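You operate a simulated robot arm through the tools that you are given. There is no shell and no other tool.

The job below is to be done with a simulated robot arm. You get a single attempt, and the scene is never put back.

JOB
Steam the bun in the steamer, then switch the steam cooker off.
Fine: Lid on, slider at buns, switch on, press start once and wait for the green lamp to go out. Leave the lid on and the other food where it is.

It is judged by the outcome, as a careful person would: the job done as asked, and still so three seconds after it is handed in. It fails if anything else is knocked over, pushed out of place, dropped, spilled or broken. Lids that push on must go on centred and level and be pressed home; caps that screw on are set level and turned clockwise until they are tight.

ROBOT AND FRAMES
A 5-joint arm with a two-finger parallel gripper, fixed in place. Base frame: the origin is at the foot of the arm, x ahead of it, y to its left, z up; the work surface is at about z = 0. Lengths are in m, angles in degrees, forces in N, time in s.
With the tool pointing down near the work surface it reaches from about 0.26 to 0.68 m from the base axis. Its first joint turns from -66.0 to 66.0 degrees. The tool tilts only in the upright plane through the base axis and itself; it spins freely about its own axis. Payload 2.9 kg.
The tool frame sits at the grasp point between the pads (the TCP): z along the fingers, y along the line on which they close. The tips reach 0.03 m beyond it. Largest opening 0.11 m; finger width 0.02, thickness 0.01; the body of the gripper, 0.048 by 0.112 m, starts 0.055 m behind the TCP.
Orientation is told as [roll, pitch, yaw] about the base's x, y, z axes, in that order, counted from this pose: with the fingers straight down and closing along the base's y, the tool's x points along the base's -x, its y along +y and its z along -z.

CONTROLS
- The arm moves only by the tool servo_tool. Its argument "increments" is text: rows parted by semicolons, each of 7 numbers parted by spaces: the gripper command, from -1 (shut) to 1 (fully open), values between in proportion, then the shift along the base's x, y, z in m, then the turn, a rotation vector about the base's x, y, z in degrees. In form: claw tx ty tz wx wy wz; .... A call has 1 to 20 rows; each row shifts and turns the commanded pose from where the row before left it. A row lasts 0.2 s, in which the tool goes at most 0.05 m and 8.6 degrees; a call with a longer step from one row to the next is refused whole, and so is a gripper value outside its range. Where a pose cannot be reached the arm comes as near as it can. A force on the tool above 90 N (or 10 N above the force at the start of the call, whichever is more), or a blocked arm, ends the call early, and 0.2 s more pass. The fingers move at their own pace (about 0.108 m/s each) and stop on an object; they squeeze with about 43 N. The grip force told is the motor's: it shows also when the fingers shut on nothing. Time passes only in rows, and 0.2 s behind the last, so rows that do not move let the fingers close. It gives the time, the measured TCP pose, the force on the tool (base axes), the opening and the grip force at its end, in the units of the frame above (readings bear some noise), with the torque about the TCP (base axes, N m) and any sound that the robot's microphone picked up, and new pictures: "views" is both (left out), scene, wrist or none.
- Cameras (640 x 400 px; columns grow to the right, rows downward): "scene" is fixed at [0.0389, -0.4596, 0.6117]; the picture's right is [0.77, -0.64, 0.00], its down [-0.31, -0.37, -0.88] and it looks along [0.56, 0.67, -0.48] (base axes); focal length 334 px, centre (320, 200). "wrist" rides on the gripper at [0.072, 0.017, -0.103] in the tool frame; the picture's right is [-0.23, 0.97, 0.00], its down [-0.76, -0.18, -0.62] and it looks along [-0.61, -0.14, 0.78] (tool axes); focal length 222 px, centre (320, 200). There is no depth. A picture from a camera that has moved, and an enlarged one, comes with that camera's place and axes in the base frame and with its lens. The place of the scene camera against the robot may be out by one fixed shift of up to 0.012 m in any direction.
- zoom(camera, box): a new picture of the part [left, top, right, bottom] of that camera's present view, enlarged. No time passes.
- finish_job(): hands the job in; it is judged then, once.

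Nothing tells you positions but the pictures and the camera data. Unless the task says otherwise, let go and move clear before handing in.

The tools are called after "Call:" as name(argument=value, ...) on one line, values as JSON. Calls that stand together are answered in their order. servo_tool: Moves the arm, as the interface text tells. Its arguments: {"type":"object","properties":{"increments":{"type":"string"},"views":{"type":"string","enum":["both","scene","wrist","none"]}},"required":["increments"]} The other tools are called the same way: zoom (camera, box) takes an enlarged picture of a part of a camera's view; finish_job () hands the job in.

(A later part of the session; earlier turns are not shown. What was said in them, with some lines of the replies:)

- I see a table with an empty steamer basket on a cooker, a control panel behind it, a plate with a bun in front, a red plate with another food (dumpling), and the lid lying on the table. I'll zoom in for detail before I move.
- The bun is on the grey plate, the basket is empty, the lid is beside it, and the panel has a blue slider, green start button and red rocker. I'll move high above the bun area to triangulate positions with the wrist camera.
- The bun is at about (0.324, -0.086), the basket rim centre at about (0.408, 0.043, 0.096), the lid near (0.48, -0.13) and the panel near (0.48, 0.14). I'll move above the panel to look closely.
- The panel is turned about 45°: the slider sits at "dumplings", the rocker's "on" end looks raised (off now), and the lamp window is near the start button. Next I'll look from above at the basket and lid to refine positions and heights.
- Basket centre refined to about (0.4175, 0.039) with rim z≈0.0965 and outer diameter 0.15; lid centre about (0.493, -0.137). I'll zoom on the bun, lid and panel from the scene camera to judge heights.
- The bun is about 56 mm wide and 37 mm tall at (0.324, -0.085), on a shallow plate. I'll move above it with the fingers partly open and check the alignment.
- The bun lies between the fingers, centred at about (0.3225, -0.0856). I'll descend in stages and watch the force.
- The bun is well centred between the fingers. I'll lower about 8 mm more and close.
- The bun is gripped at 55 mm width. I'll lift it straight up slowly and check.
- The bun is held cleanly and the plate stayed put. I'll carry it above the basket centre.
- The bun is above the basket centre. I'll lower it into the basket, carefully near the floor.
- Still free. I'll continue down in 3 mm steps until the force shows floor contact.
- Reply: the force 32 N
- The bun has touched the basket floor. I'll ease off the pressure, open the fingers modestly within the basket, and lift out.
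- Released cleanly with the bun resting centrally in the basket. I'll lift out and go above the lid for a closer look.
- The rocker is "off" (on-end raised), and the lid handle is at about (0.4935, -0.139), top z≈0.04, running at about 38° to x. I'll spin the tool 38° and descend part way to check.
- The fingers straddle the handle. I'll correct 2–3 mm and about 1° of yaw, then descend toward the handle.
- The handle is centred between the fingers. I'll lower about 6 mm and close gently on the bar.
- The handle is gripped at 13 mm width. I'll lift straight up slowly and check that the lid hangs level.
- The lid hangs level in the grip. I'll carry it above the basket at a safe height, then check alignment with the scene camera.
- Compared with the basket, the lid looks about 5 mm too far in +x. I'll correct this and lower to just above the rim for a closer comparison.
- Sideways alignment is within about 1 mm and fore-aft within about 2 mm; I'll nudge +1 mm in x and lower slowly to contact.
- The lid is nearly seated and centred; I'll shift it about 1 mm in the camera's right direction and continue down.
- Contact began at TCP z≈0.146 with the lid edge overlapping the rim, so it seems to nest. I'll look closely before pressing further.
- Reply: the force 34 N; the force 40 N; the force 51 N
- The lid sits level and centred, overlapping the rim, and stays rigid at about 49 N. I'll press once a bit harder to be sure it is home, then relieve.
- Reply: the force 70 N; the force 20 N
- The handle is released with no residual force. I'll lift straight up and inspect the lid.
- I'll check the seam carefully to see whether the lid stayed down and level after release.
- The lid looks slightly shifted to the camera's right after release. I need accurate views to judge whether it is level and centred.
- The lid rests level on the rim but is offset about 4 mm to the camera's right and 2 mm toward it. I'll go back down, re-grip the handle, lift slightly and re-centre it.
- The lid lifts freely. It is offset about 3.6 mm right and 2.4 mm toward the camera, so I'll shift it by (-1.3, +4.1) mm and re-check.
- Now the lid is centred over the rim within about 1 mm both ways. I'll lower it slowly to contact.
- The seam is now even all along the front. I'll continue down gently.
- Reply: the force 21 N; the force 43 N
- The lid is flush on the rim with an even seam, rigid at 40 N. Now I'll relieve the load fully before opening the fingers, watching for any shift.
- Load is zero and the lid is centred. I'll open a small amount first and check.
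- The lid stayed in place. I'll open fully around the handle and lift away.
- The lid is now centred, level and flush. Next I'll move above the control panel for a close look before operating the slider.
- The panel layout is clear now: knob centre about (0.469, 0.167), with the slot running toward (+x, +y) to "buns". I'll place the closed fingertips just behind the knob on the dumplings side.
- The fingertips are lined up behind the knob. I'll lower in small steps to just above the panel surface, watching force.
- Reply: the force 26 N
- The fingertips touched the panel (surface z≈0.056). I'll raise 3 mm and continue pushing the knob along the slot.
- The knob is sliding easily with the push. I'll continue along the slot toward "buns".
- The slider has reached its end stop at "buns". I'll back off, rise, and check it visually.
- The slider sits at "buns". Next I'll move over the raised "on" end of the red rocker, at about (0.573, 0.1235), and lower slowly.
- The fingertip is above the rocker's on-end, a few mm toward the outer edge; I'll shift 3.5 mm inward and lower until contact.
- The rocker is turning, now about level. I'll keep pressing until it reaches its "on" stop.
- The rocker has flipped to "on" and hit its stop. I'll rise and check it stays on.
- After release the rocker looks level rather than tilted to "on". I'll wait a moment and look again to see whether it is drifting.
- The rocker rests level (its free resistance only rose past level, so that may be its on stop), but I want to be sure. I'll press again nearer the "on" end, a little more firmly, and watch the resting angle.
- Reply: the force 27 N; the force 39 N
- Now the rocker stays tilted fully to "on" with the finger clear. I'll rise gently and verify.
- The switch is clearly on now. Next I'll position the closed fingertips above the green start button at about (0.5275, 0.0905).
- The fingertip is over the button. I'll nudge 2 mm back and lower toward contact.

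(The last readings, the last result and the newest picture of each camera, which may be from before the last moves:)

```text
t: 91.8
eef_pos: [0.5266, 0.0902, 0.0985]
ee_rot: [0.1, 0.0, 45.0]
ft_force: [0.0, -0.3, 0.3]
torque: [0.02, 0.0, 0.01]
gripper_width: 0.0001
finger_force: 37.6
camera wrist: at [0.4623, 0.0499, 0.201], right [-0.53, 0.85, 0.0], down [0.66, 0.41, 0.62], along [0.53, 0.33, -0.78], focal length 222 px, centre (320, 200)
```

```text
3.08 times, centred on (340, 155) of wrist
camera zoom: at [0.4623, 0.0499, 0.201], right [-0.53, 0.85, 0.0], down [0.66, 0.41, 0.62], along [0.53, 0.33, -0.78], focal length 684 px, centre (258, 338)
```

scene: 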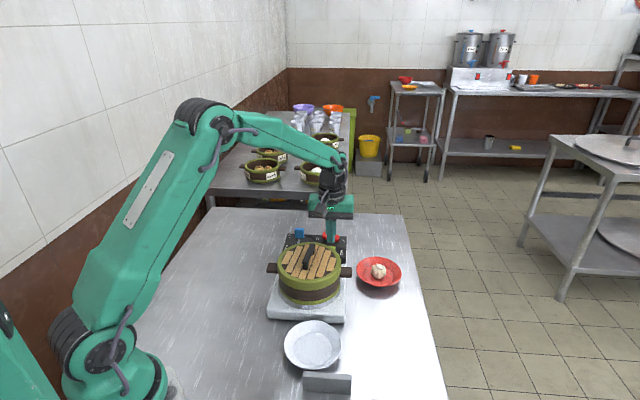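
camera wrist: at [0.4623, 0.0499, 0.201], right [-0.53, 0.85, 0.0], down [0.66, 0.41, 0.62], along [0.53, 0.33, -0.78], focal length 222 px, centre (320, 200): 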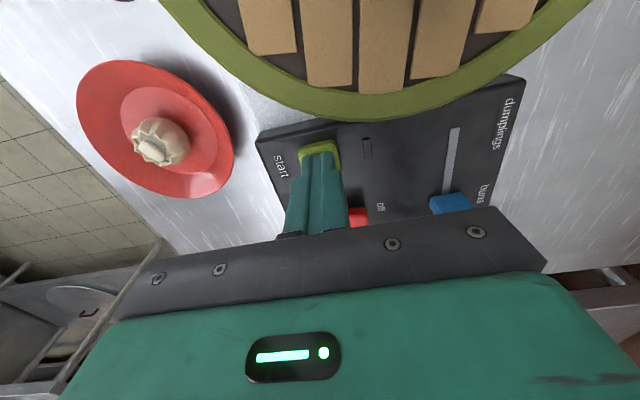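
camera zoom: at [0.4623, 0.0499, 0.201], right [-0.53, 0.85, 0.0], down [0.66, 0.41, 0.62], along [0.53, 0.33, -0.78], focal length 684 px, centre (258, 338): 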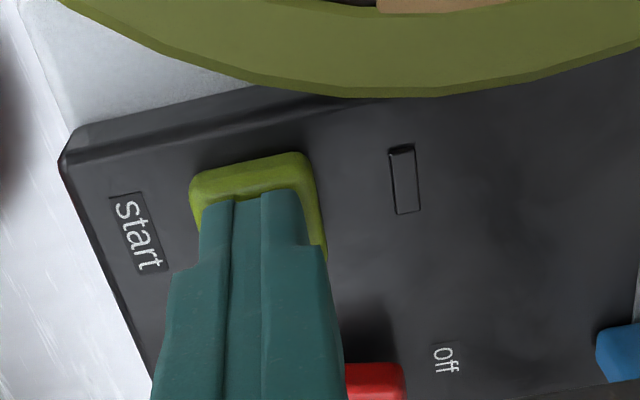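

Call:
servo_tool(increments="-1 0 0 -0.002 0 0 0;-1 0 0 0 0 0 0", views="wrist")

Call:
zoom(camera="wrist", box=[240, 90, 440, 220])

```text
t: 92.4
eef_pos: [0.5265, 0.0905, 0.0954]
ee_rot: [0.0, 0.0, 45.0]
ft_force: [0.4, 0.2, 1.2]
torque: [-0.01, -0.01, -0.01]
gripper_width: 0.0001
finger_force: 37.7
camera wrist: at [0.4624, 0.0499, 0.1989], right [-0.53, 0.85, 0.0], down [0.66, 0.41, 0.62], along [0.53, 0.33, -0.78], focal length 222 px, centre (320, 200)
```

wrist: 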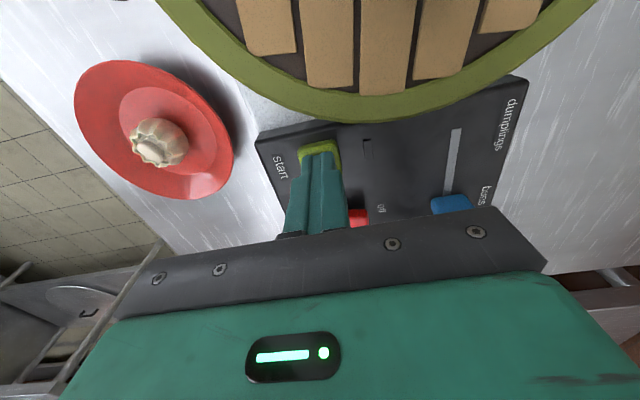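

```text
3.08 times, centred on (340, 155) of wrist
camera zoom: at [0.4624, 0.0499, 0.1989], right [-0.53, 0.85, 0.0], down [0.66, 0.41, 0.62], along [0.53, 0.33, -0.78], focal length 684 px, centre (258, 338)
```

zoom: 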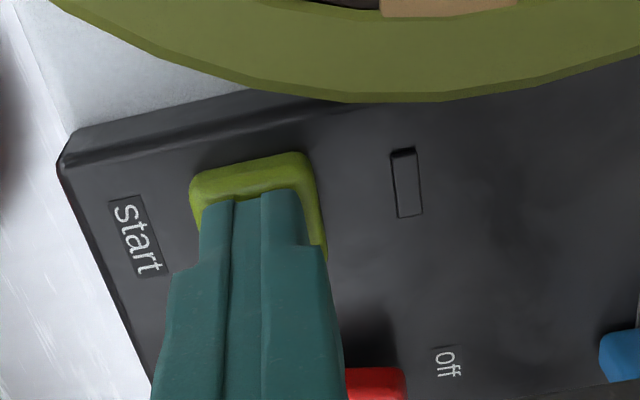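

Call:
servo_tool(increments="-1 0 0 -0.002 0 0 0;-1 0 0 0 0 0 0", views="wrist")

Call:
zoom(camera="wrist", box=[240, 90, 440, 220])

```text
t: 93.0
eef_pos: [0.5254, 0.0894, 0.0949]
ee_rot: [-0.1, 0.0, 45.0]
ft_force: [-0.2, 2.6, 1.9]
torque: [0.03, -0.01, 0.02]
gripper_width: 0.0003
finger_force: 37.9
heard: click
camera wrist: at [0.4622, 0.0494, 0.1969], right [-0.53, 0.85, 0.0], down [0.66, 0.41, 0.62], along [0.53, 0.33, -0.78], focal length 222 px, centre (320, 200)
```

wrist: 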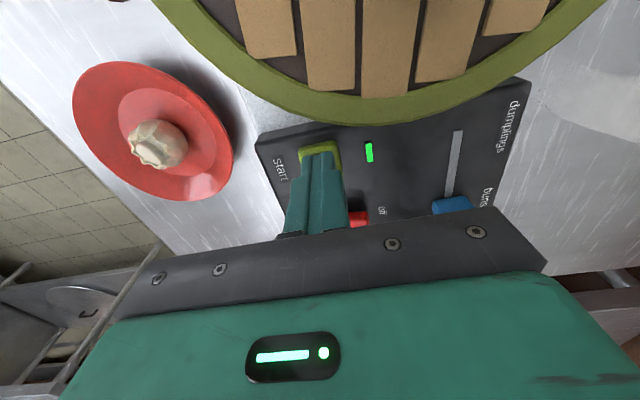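

```text
3.08 times, centred on (340, 155) of wrist
camera zoom: at [0.4622, 0.0494, 0.1969], right [-0.53, 0.85, 0.0], down [0.66, 0.41, 0.62], along [0.53, 0.33, -0.78], focal length 684 px, centre (258, 338)
```

zoom: 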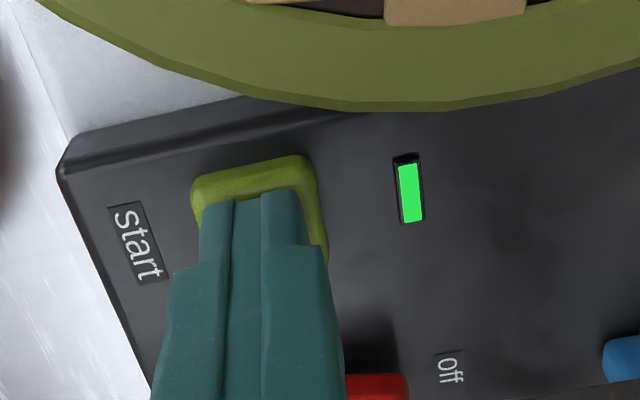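

A click was heard and the green lamp is lit. I'll rise steadily off the button and wait, watching the lamp.

Call:
servo_tool(increments="-1 0 0 0.003 0 0 0;-1 0 0 0.005 0 0 0;-1 0 0 0.01 0 0 0;-1 0 0 0.02 0 0 0;-1 0 0 0.03 0 0 0;-1 0 0 0 0 0 0", views="both")

Call:
zoom(camera="wrist", box=[220, 40, 460, 220])

```text
t: 94.4
eef_pos: [0.5277, 0.0907, 0.1621]
ee_rot: [0.0, -0.1, 44.9]
ft_force: [0.0, 0.8, 0.2]
torque: [-0.01, 0.0, 0.02]
gripper_width: 0.0001
finger_force: 37.8
camera wrist: at [0.4632, 0.0503, 0.2647], right [-0.53, 0.85, 0.0], down [0.66, 0.41, 0.62], along [0.53, 0.33, -0.78], focal length 222 px, centre (320, 200)
```

scene: 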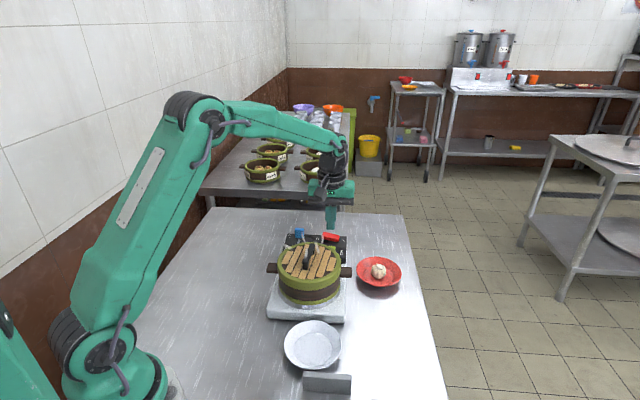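
wrist: 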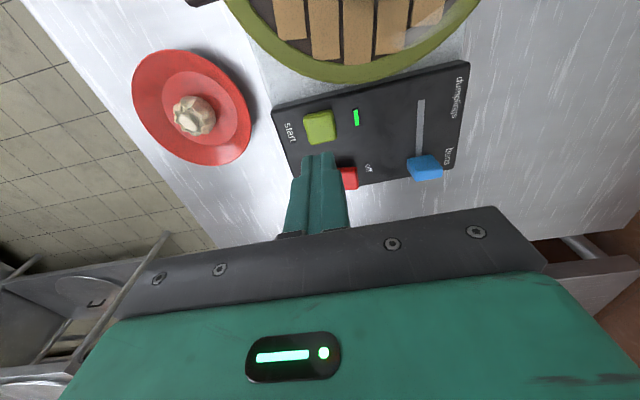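

```text
2.22 times, centred on (340, 130) of wrist
camera zoom: at [0.4632, 0.0503, 0.2647], right [-0.53, 0.85, 0.0], down [0.66, 0.41, 0.62], along [0.53, 0.33, -0.78], focal length 494 px, centre (276, 356)
```

zoom: 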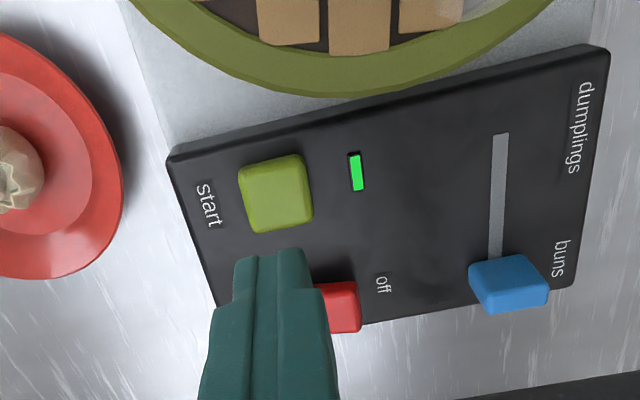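

The lamp is lit and the cooker is running. I'll move high above the rocker's "off" end with the lamp in view and wait.

Call:
servo_tool(increments="-1 0.0125 0.0288 0 0 0 0;-1 0.0125 0.0287 0 0 0 0;-1 0 0 0 0 0 0;-1 0 0 0 0 0 0", views="wrist")

Call:
zoom(camera="wrist", box=[200, 20, 440, 200])

Call:
zoom(camera="scene", box=[260, 216, 360, 316])

```text
t: 95.4
eef_pos: [0.5534, 0.1489, 0.1621]
ee_rot: [0.0, 0.1, 45.0]
ft_force: [-0.7, 0.7, 0.3]
torque: [0.01, 0.01, 0.04]
gripper_width: 0.0
finger_force: 37.5
camera wrist: at [0.4889, 0.1083, 0.2647], right [-0.53, 0.85, 0.0], down [0.66, 0.41, 0.62], along [0.53, 0.33, -0.78], focal length 222 px, centre (320, 200)
```

wrist: 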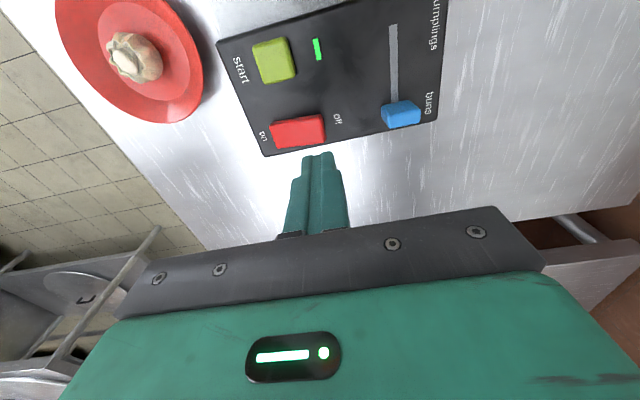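

```text
2.22 times, centred on (320, 110) of wrist
camera zoom: at [0.4889, 0.1083, 0.2647], right [-0.53, 0.85, 0.0], down [0.66, 0.41, 0.62], along [0.53, 0.33, -0.78], focal length 494 px, centre (320, 400)
```

zoom: 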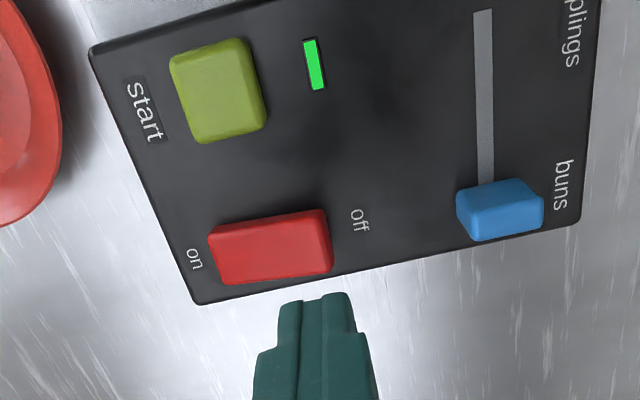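

```text
4.00 times, centred on (310, 266) of scene
camera zoom: at [0.0389, -0.4596, 0.6117], right [0.77, -0.64, 0.0], down [-0.31, -0.37, -0.88], along [0.56, 0.67, -0.48], focal length 1337 px, centre (360, -64)
```

zoom: 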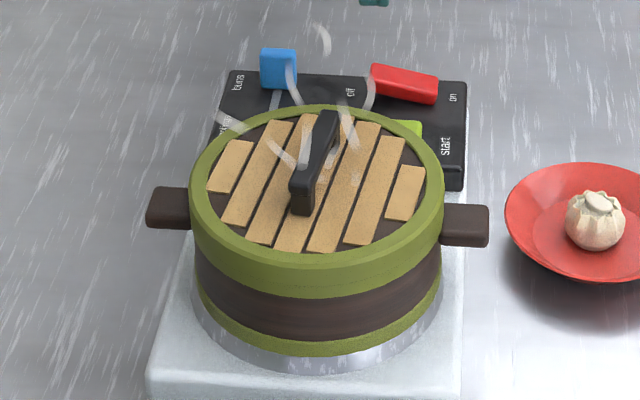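

Steam is rising and the lamp is lit. I'll wait without moving until the lamp goes out.

Call:
servo_tool(increments="-1 0 0 0 0 0 0;-1 0 0 0 0 0 0;-1 0 0 0 0 0 0;-1 0 0 0 0 0 0;-1 0 0 0 0 0 0;-1 0 0 0 0 0 0;-1 0 0 0 0 0 0;-1 0 0 0 0 0 0;-1 0 0 0 0 0 0;-1 0 0 0 0 0 0;-1 0 0 0 0 0 0;-1 0 0 0 0 0 0;-1 0 0 0 0 0 0;-1 0 0 0 0 0 0;-1 0 0 0 0 0 0;-1 0 0 0 0 0 0;-1 0 0 0 0 0 0;-1 0 0 0 0 0 0;-1 0 0 0 0 0 0;-1 0 0 0 0 0 0", views="wrist")

```text
t: 99.6
eef_pos: [0.5513, 0.1488, 0.1621]
ee_rot: [0.1, 0.0, 45.0]
ft_force: [-0.2, -0.4, -0.4]
torque: [-0.01, 0.01, -0.02]
gripper_width: 0.0
finger_force: 37.4
camera wrist: at [0.4889, 0.1082, 0.2647], right [-0.53, 0.85, 0.0], down [0.66, 0.41, 0.62], along [0.53, 0.33, -0.78], focal length 222 px, centre (320, 200)
```

wrist: 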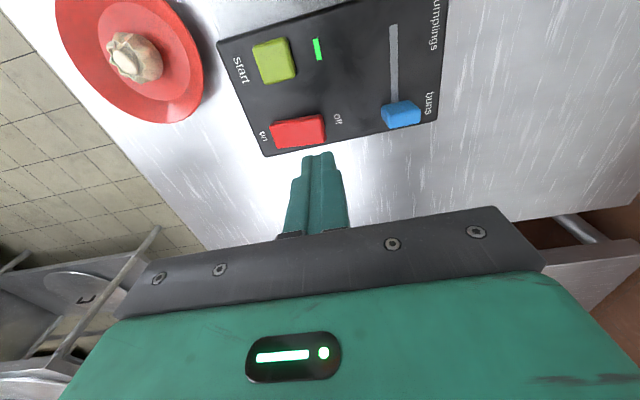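

The lamp is still lit, so I'll keep waiting.

Call:
servo_tool(increments="-1 0 0 0 0 0 0;-1 0 0 0 0 0 0;-1 0 0 0 0 0 0;-1 0 0 0 0 0 0;-1 0 0 0 0 0 0;-1 0 0 0 0 0 0;-1 0 0 0 0 0 0;-1 0 0 0 0 0 0;-1 0 0 0 0 0 0;-1 0 0 0 0 0 0;-1 0 0 0 0 0 0;-1 0 0 0 0 0 0;-1 0 0 0 0 0 0;-1 0 0 0 0 0 0;-1 0 0 0 0 0 0;-1 0 0 0 0 0 0;-1 0 0 0 0 0 0;-1 0 0 0 0 0 0;-1 0 0 0 0 0 0;-1 0 0 0 0 0 0", views="wrist")

Call:
servo_tool(increments="-1 0 0 0 0 0 0;-1 0 0 0 0 0 0;-1 0 0 0 0 0 0;-1 0 0 0 0 0 0;-1 0 0 0 0 0 0;-1 0 0 0 0 0 0;-1 0 0 0 0 0 0;-1 0 0 0 0 0 0;-1 0 0 0 0 0 0;-1 0 0 0 0 0 0;-1 0 0 0 0 0 0;-1 0 0 0 0 0 0;-1 0 0 0 0 0 0;-1 0 0 0 0 0 0;-1 0 0 0 0 0 0;-1 0 0 0 0 0 0;-1 0 0 0 0 0 0;-1 0 0 0 0 0 0;-1 0 0 0 0 0 0;-1 0 0 0 0 0 0", views="wrist")

```text
t: 103.8
eef_pos: [0.5535, 0.1489, 0.161]
ee_rot: [0.0, 0.0, 45.0]
ft_force: [0.4, 0.1, -0.3]
torque: [0.0, 0.01, 0.0]
gripper_width: 0.0
finger_force: 37.5
camera wrist: at [0.4889, 0.1082, 0.2647], right [-0.53, 0.85, 0.0], down [0.66, 0.41, 0.62], along [0.53, 0.33, -0.78], focal length 222 px, centre (320, 200)
```

wrist: 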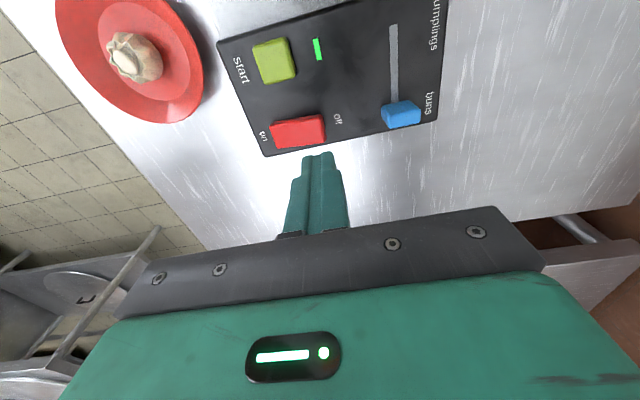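

```text
t: 108.0
eef_pos: [0.5534, 0.1484, 0.1618]
ee_rot: [0.1, 0.0, 45.0]
ft_force: [-0.2, -0.2, -0.6]
torque: [0.03, 0.0, -0.01]
gripper_width: 0.0
finger_force: 37.9
camera wrist: at [0.4889, 0.1082, 0.2647], right [-0.53, 0.85, 0.0], down [0.66, 0.41, 0.62], along [0.53, 0.33, -0.78], focal length 222 px, centre (320, 200)
```

wrist: 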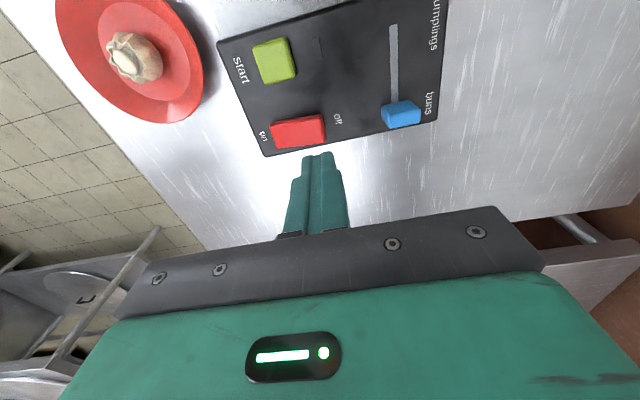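

The lamp seems to have gone out; I'll confirm with a zoom and another look.

Call:
zoom(camera="wrist", box=[200, 20, 440, 200])

Call:
servo_tool(increments="-1 0 0 0 0 0 0;-1 0 0 0 0 0 0;-1 0 0 0 0 0 0", views="both")

Call:
zoom(camera="scene", box=[260, 216, 360, 316])

```text
2.22 times, centred on (320, 110) of wrist
camera zoom: at [0.4889, 0.1082, 0.2647], right [-0.53, 0.85, 0.0], down [0.66, 0.41, 0.62], along [0.53, 0.33, -0.78], focal length 494 px, centre (320, 400)
```

zoom: 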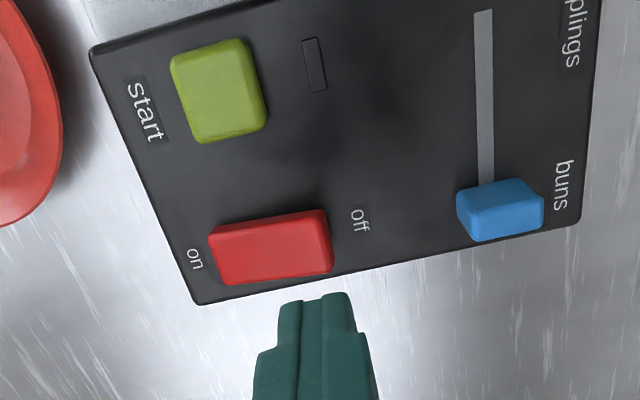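

```text
t: 108.8
eef_pos: [0.5527, 0.1488, 0.1612]
ee_rot: [0.0, 0.0, 45.0]
ft_force: [-1.0, 0.7, 0.4]
torque: [0.0, -0.01, 0.01]
gripper_width: 0.0
finger_force: 37.2
camera wrist: at [0.4889, 0.1082, 0.2647], right [-0.53, 0.85, 0.0], down [0.66, 0.41, 0.62], along [0.53, 0.33, -0.78], focal length 222 px, centre (320, 200)
```

scene: 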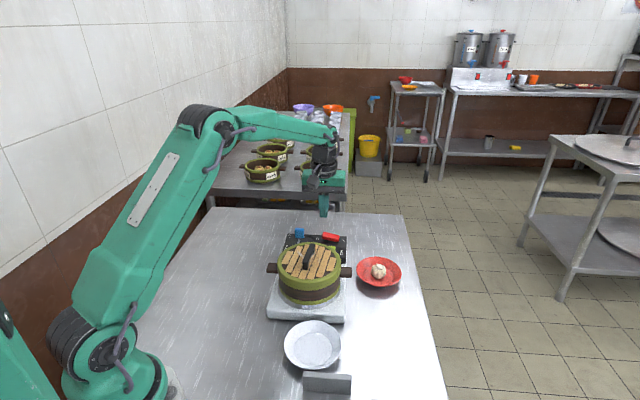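
wrist: 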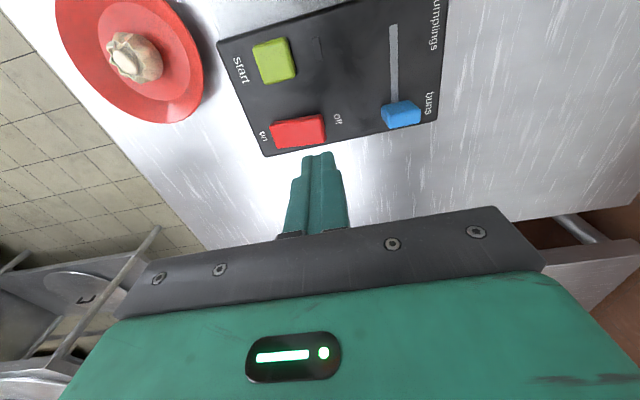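

```text
4.00 times, centred on (310, 266) of scene
camera zoom: at [0.0389, -0.4596, 0.6117], right [0.77, -0.64, 0.0], down [-0.31, -0.37, -0.88], along [0.56, 0.67, -0.48], focal length 1337 px, centre (360, -64)
```

zoom: 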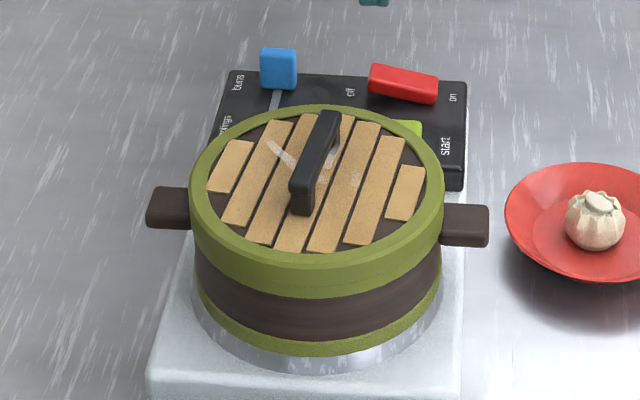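

The lamp is out and steam has stopped, so now I'll press the raised "off" end of the rocker at about (0.5535, 0.139).

Call:
servo_tool(increments="-1 0.0018 -0.008 0 0 0 0;-1 0 0 -0.03 0 0 0;-1 0 0 -0.01 0 0 0;-1 0 0 0 0 0 0", views="both")

Call:
zoom(camera="scene", box=[296, 216, 366, 256])

Call:
zoom(camera="wrist", box=[200, 60, 440, 240])

```text
t: 109.8
eef_pos: [0.5529, 0.1398, 0.1225]
ee_rot: [0.0, 0.0, 45.0]
ft_force: [-1.0, -0.5, -0.2]
torque: [0.0, -0.05, 0.01]
gripper_width: 0.0
finger_force: 37.6
camera wrist: at [0.4896, 0.0995, 0.2243], right [-0.53, 0.85, 0.0], down [0.66, 0.41, 0.62], along [0.53, 0.33, -0.78], focal length 222 px, centre (320, 200)
```

scene: 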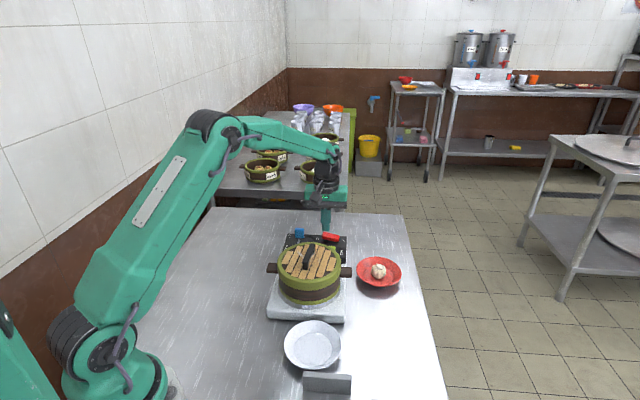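
wrist: 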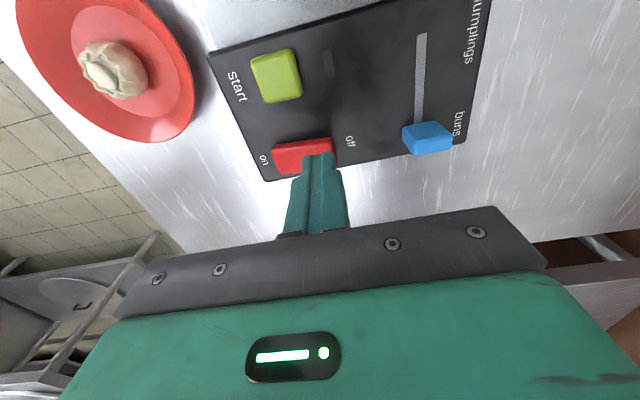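

```text
9.14 times, centred on (331, 236) of scene
camera zoom: at [0.0389, -0.4596, 0.6117], right [0.77, -0.64, 0.0], down [-0.31, -0.37, -0.88], along [0.56, 0.67, -0.48], focal length 3056 px, centre (219, -129)
```

zoom: 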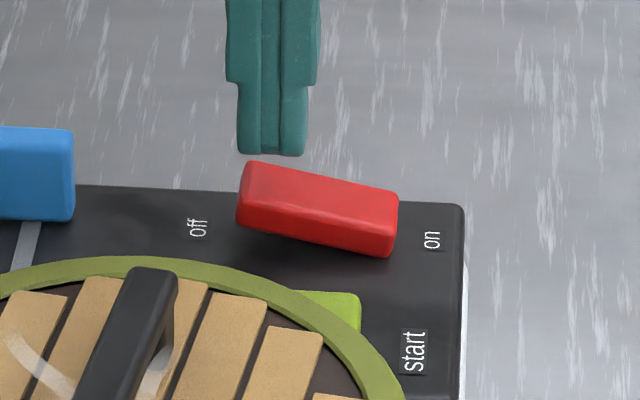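

```text
2.22 times, centred on (320, 150) of wrist
camera zoom: at [0.4896, 0.0995, 0.2243], right [-0.53, 0.85, 0.0], down [0.66, 0.41, 0.62], along [0.53, 0.33, -0.78], focal length 494 px, centre (320, 311)
```

zoom: 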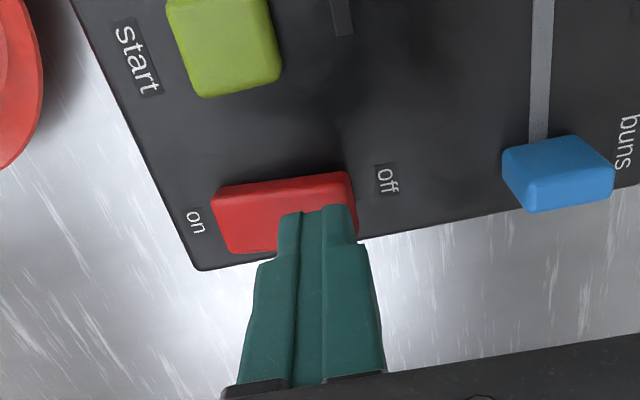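

The finger is centred over the "off" end and the lamp is dark. I'll press down in steps.

Call:
servo_tool(increments="-1 0 0 -0.004 0 0 0;-1 0 0 -0.004 0 0 0;-1 0 0 0 0 0 0", views="none")

Call:
servo_tool(increments="-1 0 0 -0.003 0 0 0;-1 0 0 -0.003 0 0 0;-1 0 0 0 0 0 0", views="none")

Call:
servo_tool(increments="-1 0 0 -0.002 0 0 0;-1 0 0 -0.002 0 0 0;-1 0 0 0 0 0 0", views="scene")

Call:
zoom(camera="scene", box=[296, 216, 366, 256])

```text
t: 110.6
eef_pos: [0.5532, 0.1397, 0.1134]
ee_rot: [0.0, 0.0, 45.0]
ft_force: [-0.1, 0.0, -0.1]
torque: [0.02, 0.0, 0.0]
gripper_width: 0.0
finger_force: 37.7
```

```text
t: 111.4
eef_pos: [0.5545, 0.1392, 0.1075]
ee_rot: [0.0, 0.1, 45.1]
ft_force: [-0.3, -0.1, -0.6]
torque: [-0.01, -0.04, -0.01]
gripper_width: 0.0
finger_force: 37.3
```

```text
t: 112.2
eef_pos: [0.5534, 0.1398, 0.1039]
ee_rot: [0.0, 0.0, 45.0]
ft_force: [-1.1, 0.6, 1.7]
torque: [0.04, 0.03, 0.02]
gripper_width: 0.0
finger_force: 37.9
```

scene: 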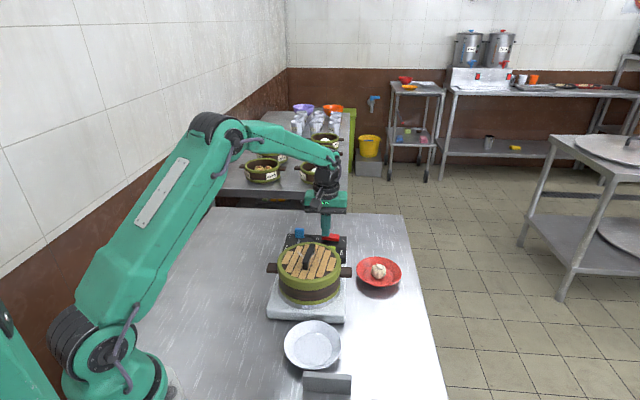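

```text
9.14 times, centred on (331, 236) of scene
camera zoom: at [0.0389, -0.4596, 0.6117], right [0.77, -0.64, 0.0], down [-0.31, -0.37, -0.88], along [0.56, 0.67, -0.48], focal length 3056 px, centre (219, -129)
```

zoom: 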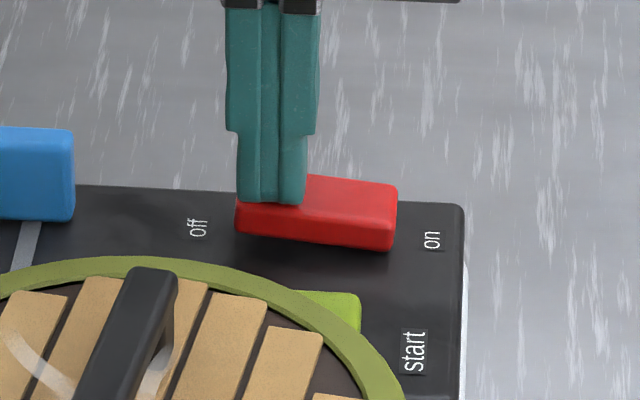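

The rocker is near level and still turning toward "off". I'll continue pressing to the stop.

Call:
servo_tool(increments="-1 0 0 -0.002 0 0 0;-1 0 0 0 0 0 0", views="none")

Call:
servo_tool(increments="-1 0 0 -0.002 0 0 0;-1 0 0 0 0 0 0", views="none")

Call:
servo_tool(increments="-1 0 0 -0.002 0 0 0;-1 0 0 0 0 0 0", views="scene")

Call:
zoom(camera="scene", box=[296, 216, 366, 256])

```text
t: 112.8
eef_pos: [0.5533, 0.1394, 0.1011]
ee_rot: [0.0, 0.0, 44.8]
ft_force: [-0.4, 0.2, 1.2]
torque: [0.02, -0.02, 0.02]
gripper_width: 0.0
finger_force: 37.3
```

```text
t: 113.4
eef_pos: [0.5533, 0.1386, 0.1008]
ee_rot: [0.1, 0.0, 45.0]
ft_force: [-14.0, 1.6, 19.5]
torque: [-0.08, 0.29, -0.07]
gripper_width: 0.0
finger_force: 38.0
```

```text
t: 114.0
eef_pos: [0.5533, 0.1387, 0.102]
ee_rot: [-0.1, -0.1, 45.1]
ft_force: [-21.6, 4.1, 38.2]
torque: [-0.14, 0.42, -0.1]
gripper_width: 0.0003
finger_force: 37.5
```

scene: 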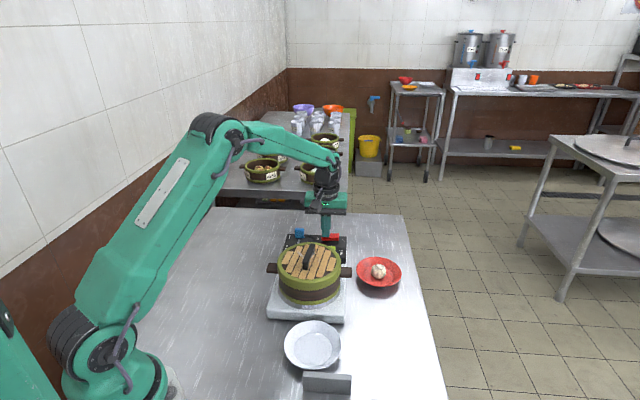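

```text
9.14 times, centred on (331, 236) of scene
camera zoom: at [0.0386, -0.4597, 0.6116], right [0.77, -0.64, 0.0], down [-0.31, -0.37, -0.88], along [0.56, 0.67, -0.48], focal length 3056 px, centre (219, -129)
```

zoom: 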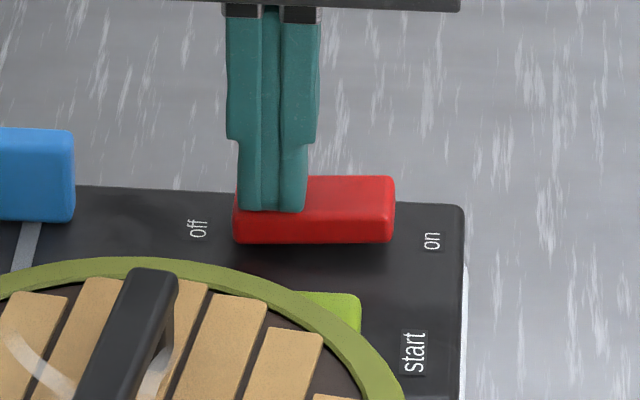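

The finger's inner edge is too close to the pivot, so it stalls at level. I'll rise, shift 6 mm outward toward the "off" end and press again.

Call:
servo_tool(increments="-1 0 0 0.004 0 0 0;-1 0 0 0.004 0 0 0;-1 0 0 0.006 0 0 0;-1 -0.0043 0.0042 0 0 0 0;-1 0 0 0 0 0 0", views="scene")

Call:
zoom(camera="scene", box=[296, 216, 366, 256])

```text
t: 115.2
eef_pos: [0.5488, 0.1439, 0.1119]
ee_rot: [-0.1, 0.0, 44.8]
ft_force: [-0.1, 0.8, 0.1]
torque: [0.01, -0.01, -0.02]
gripper_width: 0.0002
finger_force: 37.4
```

scene: 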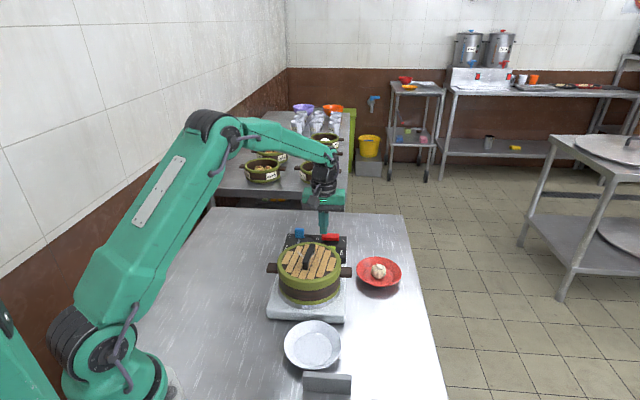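

```text
9.14 times, centred on (331, 236) of scene
camera zoom: at [0.0389, -0.4596, 0.6117], right [0.77, -0.64, 0.0], down [-0.31, -0.37, -0.88], along [0.56, 0.67, -0.48], focal length 3056 px, centre (219, -129)
```

zoom: 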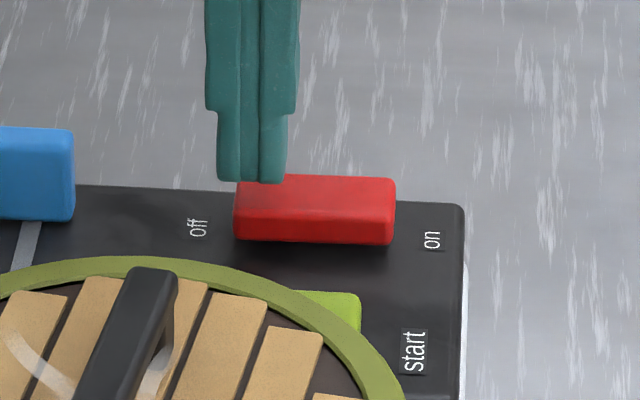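

Call:
servo_tool(increments="-1 0 0 -0.004 0 0 0;-1 0 0 -0.003 0 0 0;-1 0 0 0 0 0 0", views="none")

Call:
servo_tool(increments="-1 0 0 -0.002 0 0 0;-1 0 0 0 0 0 0", views="none")

Call:
servo_tool(increments="-1 0 0 -0.002 0 0 0;-1 0 0 0 0 0 0", views="scene")

Call:
zoom(camera="scene", box=[296, 216, 366, 256])

```text
t: 116.0
eef_pos: [0.5488, 0.143, 0.1048]
ee_rot: [0.0, 0.0, 45.0]
ft_force: [0.5, 0.3, 1.1]
torque: [-0.01, -0.01, -0.01]
gripper_width: 0.0003
finger_force: 38.3
```

```text
t: 116.6
eef_pos: [0.5487, 0.1441, 0.1035]
ee_rot: [0.0, 0.0, 45.0]
ft_force: [0.3, 0.5, 0.3]
torque: [-0.02, 0.0, 0.0]
gripper_width: 0.0
finger_force: 37.2
```

```text
t: 117.2
eef_pos: [0.5489, 0.1434, 0.1024]
ee_rot: [-0.1, 0.1, 44.9]
ft_force: [-0.6, 0.5, 0.8]
torque: [0.02, 0.01, 0.0]
gripper_width: 0.0001
finger_force: 37.6
```

scene: 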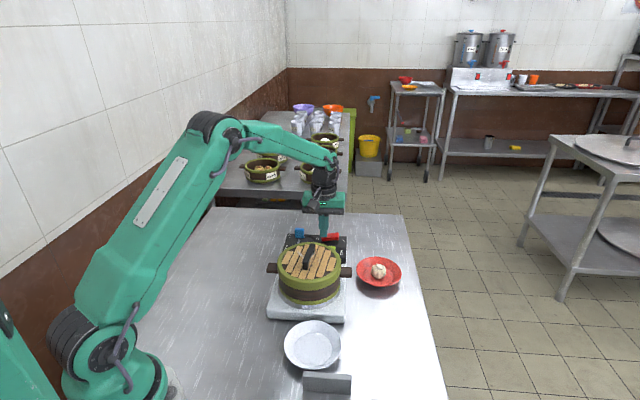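

```text
9.14 times, centred on (331, 236) of scene
camera zoom: at [0.0389, -0.4596, 0.6117], right [0.77, -0.64, 0.0], down [-0.31, -0.37, -0.88], along [0.56, 0.67, -0.48], focal length 3056 px, centre (219, -129)
```

zoom: 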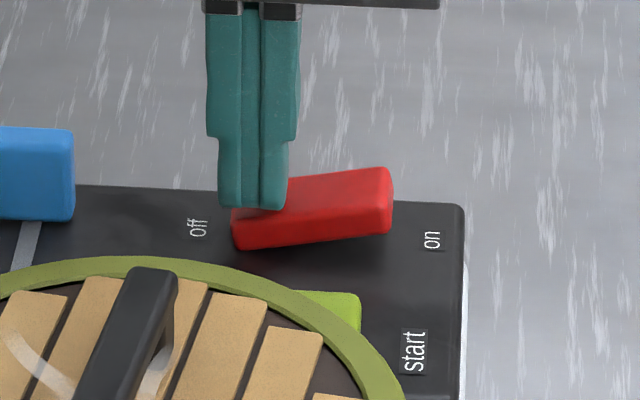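

It is tilting to "off" now. I'll press a little further to the stop.

Call:
servo_tool(increments="-1 0 0 -0.002 0 0 0;-1 0 0 0 0 0 0", views="none")

Call:
servo_tool(increments="-1 0 0 -0.0015 0 0 0;-1 0 0 0 0 0 0", views="scene")

Call:
zoom(camera="scene", box=[296, 216, 366, 256])

```text
t: 117.8
eef_pos: [0.5478, 0.1433, 0.0993]
ee_rot: [0.0, 0.0, 44.9]
ft_force: [-1.4, -0.1, 5.1]
torque: [-0.04, 0.03, -0.01]
gripper_width: 0.0
finger_force: 37.6
```

```text
t: 118.4
eef_pos: [0.5478, 0.143, 0.0993]
ee_rot: [-0.1, -0.2, 45.1]
ft_force: [-10.6, -2.0, 23.1]
torque: [-0.21, 0.17, -0.06]
gripper_width: 0.0
finger_force: 37.8
```

scene: 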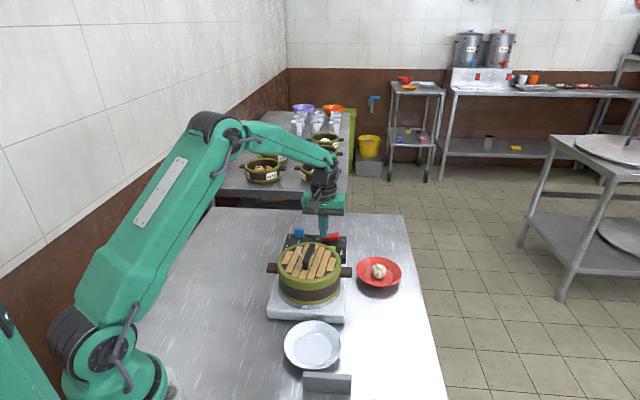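

```text
9.14 times, centred on (331, 236) of scene
camera zoom: at [0.0387, -0.4597, 0.6116], right [0.77, -0.64, 0.0], down [-0.31, -0.37, -0.88], along [0.56, 0.67, -0.48], focal length 3056 px, centre (219, -129)
```

zoom: 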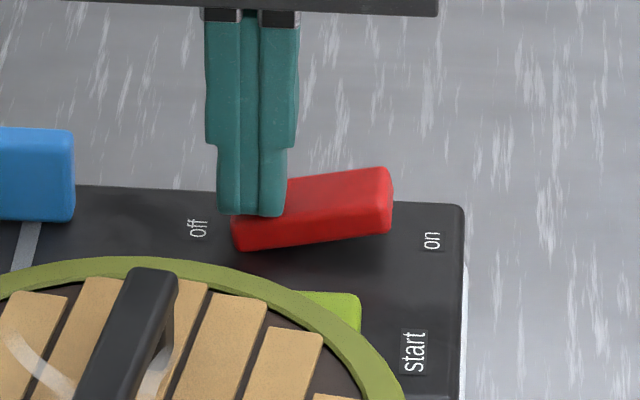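

It's at the "off" stop, matching the original off angle. I'll release slowly and verify that it stays.

Call:
servo_tool(increments="-1 0 0 0.002 0 0 0;-1 0 0 0.002 0 0 0;-1 0 0 0.003 0 0 0;-1 0 0 0.004 0 0 0;-1 0 0 0.006 0 0 0;-1 0 0 0.01 0 0 0;-1 0 0 0.02 0 0 0;-1 0 0 0.03 0 0 0;-1 0 0 0 0 0 0", views="both")

Call:
zoom(camera="scene", box=[296, 216, 366, 256])

Call:
zoom(camera="wrist", box=[200, 0, 440, 180])

```text
t: 120.4
eef_pos: [0.548, 0.1413, 0.1757]
ee_rot: [0.0, 0.0, 45.0]
ft_force: [0.4, 0.2, 0.9]
torque: [0.0, -0.02, 0.0]
gripper_width: 0.0
finger_force: 38.1
camera wrist: at [0.4843, 0.1019, 0.2785], right [-0.53, 0.85, 0.0], down [0.66, 0.41, 0.62], along [0.53, 0.33, -0.78], focal length 222 px, centre (320, 200)
```

scene: 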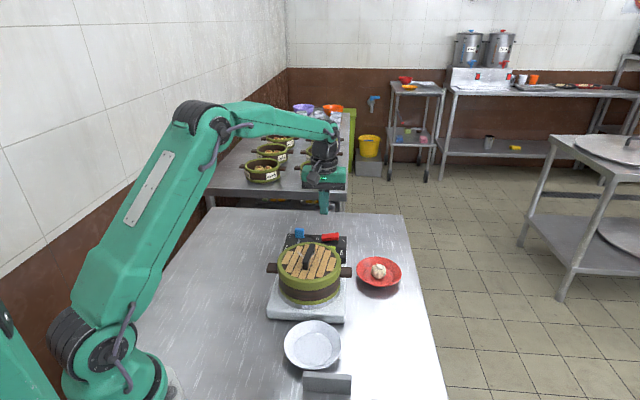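
wrist: 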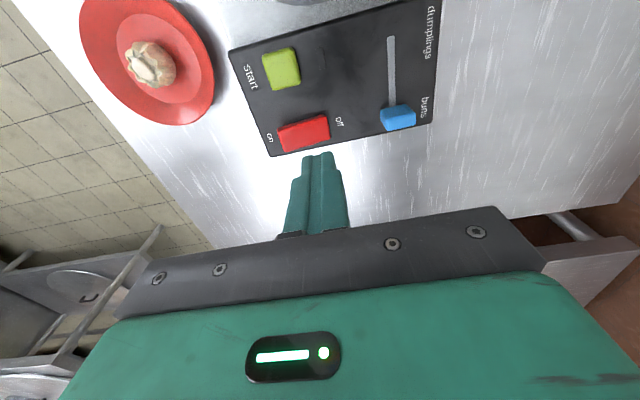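

```text
9.14 times, centred on (331, 236) of scene
camera zoom: at [0.0389, -0.4596, 0.6117], right [0.77, -0.64, 0.0], down [-0.31, -0.37, -0.88], along [0.56, 0.67, -0.48], focal length 3056 px, centre (219, -129)
```

zoom: 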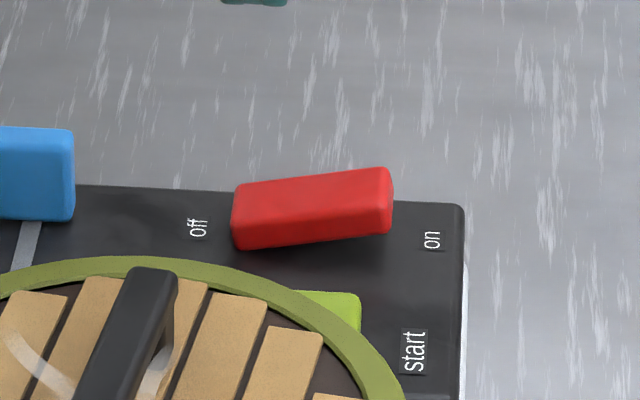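

```text
2.22 times, centred on (320, 90) of wrist
camera zoom: at [0.4843, 0.1019, 0.2785], right [-0.53, 0.85, 0.0], down [0.66, 0.41, 0.62], along [0.53, 0.33, -0.78], focal length 494 px, centre (320, 444)
```

zoom: 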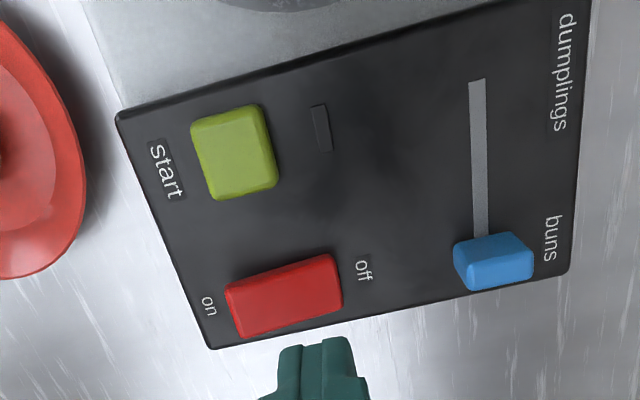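

The switch is off, slider at buns and the lamp is dark. I'll move the arm up and clear, then do a final check of the whole scene.

Call:
servo_tool(increments="-1 0 0 0.04 0 0 0;-1 0 0 0.04 0 0 0;-1 -0.02 0.02 0.03 0 0 0;-1 -0.02 0.02 0.02 0 0 0;-1 0 0 0 0 0 0;-1 0 0 0 0 0 0", views="both")

Call:
zoom(camera="scene", box=[250, 220, 430, 400])

Call:
zoom(camera="scene", box=[270, 226, 360, 306])

```text
t: 121.8
eef_pos: [0.5084, 0.1825, 0.3067]
ee_rot: [0.0, 0.0, 45.0]
ft_force: [0.5, 0.0, 0.0]
torque: [-0.01, -0.04, -0.06]
gripper_width: 0.0001
finger_force: 37.8
camera wrist: at [0.4449, 0.1418, 0.4094], right [-0.53, 0.85, 0.0], down [0.66, 0.41, 0.62], along [0.53, 0.33, -0.78], focal length 222 px, centre (320, 200)
```

scene: 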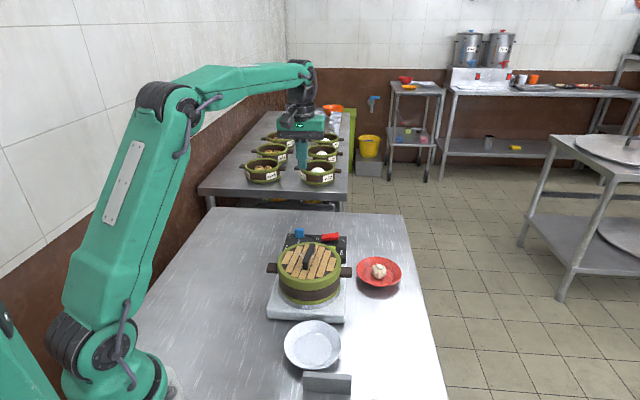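
wrist: 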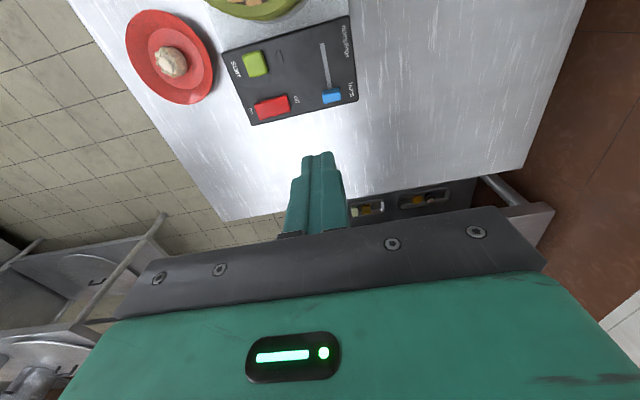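

```text
2.22 times, centred on (340, 310) of scene
camera zoom: at [0.0389, -0.4596, 0.6117], right [0.77, -0.64, 0.0], down [-0.31, -0.37, -0.88], along [0.56, 0.67, -0.48], focal length 743 px, centre (276, -44)
```

zoom: 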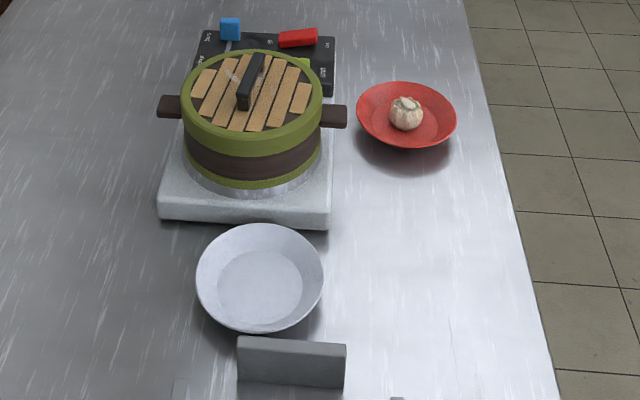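

```text
5.00 times, centred on (315, 266) of scene
camera zoom: at [0.0389, -0.4596, 0.6117], right [0.77, -0.64, 0.0], down [-0.31, -0.37, -0.88], along [0.56, 0.67, -0.48], focal length 1671 px, centre (345, -130)
```

zoom: 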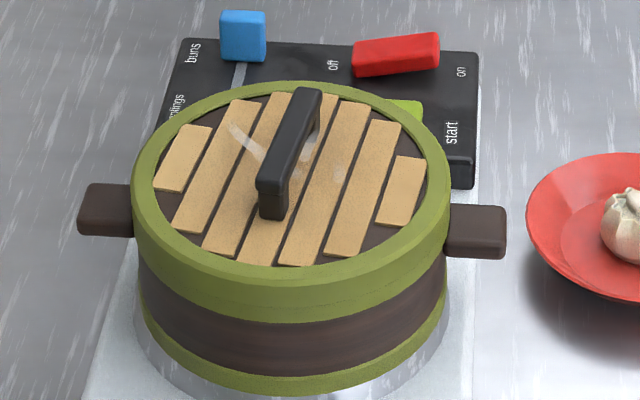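

The bun has been steamed and the lid is on, centred and level. The slider is at buns, the rocker is off, the lamp is out, and the other food and plates haven't moved. The arm is clear, so I'm handing the job in.

Call:
finish_job()

```text
The job is handed in.
```

The bun is steamed and the steam cooker is switched off. I've handed the job in, but no verdict came back.

- **Bun:** I moved it from the grey plate into the middle of the basket.
- **Lid:** It is centred, level and pressed down on the rim. On my first try it shifted about 4 mm when I let go, so I lifted it and seated it again. It has stayed in place since.
- **Slider:** I pushed it to its stop at "buns".
- **Steaming:** I pressed start once, with one click heard. The green lamp came on and went out about 15 seconds later.
- **Switch:** It is off and looked the same as at the start. Both "on" and "off" needed a second push before the rocker tipped fully over.

The dumpling on the red plate and both plates are where they were. The arm is up and clear.
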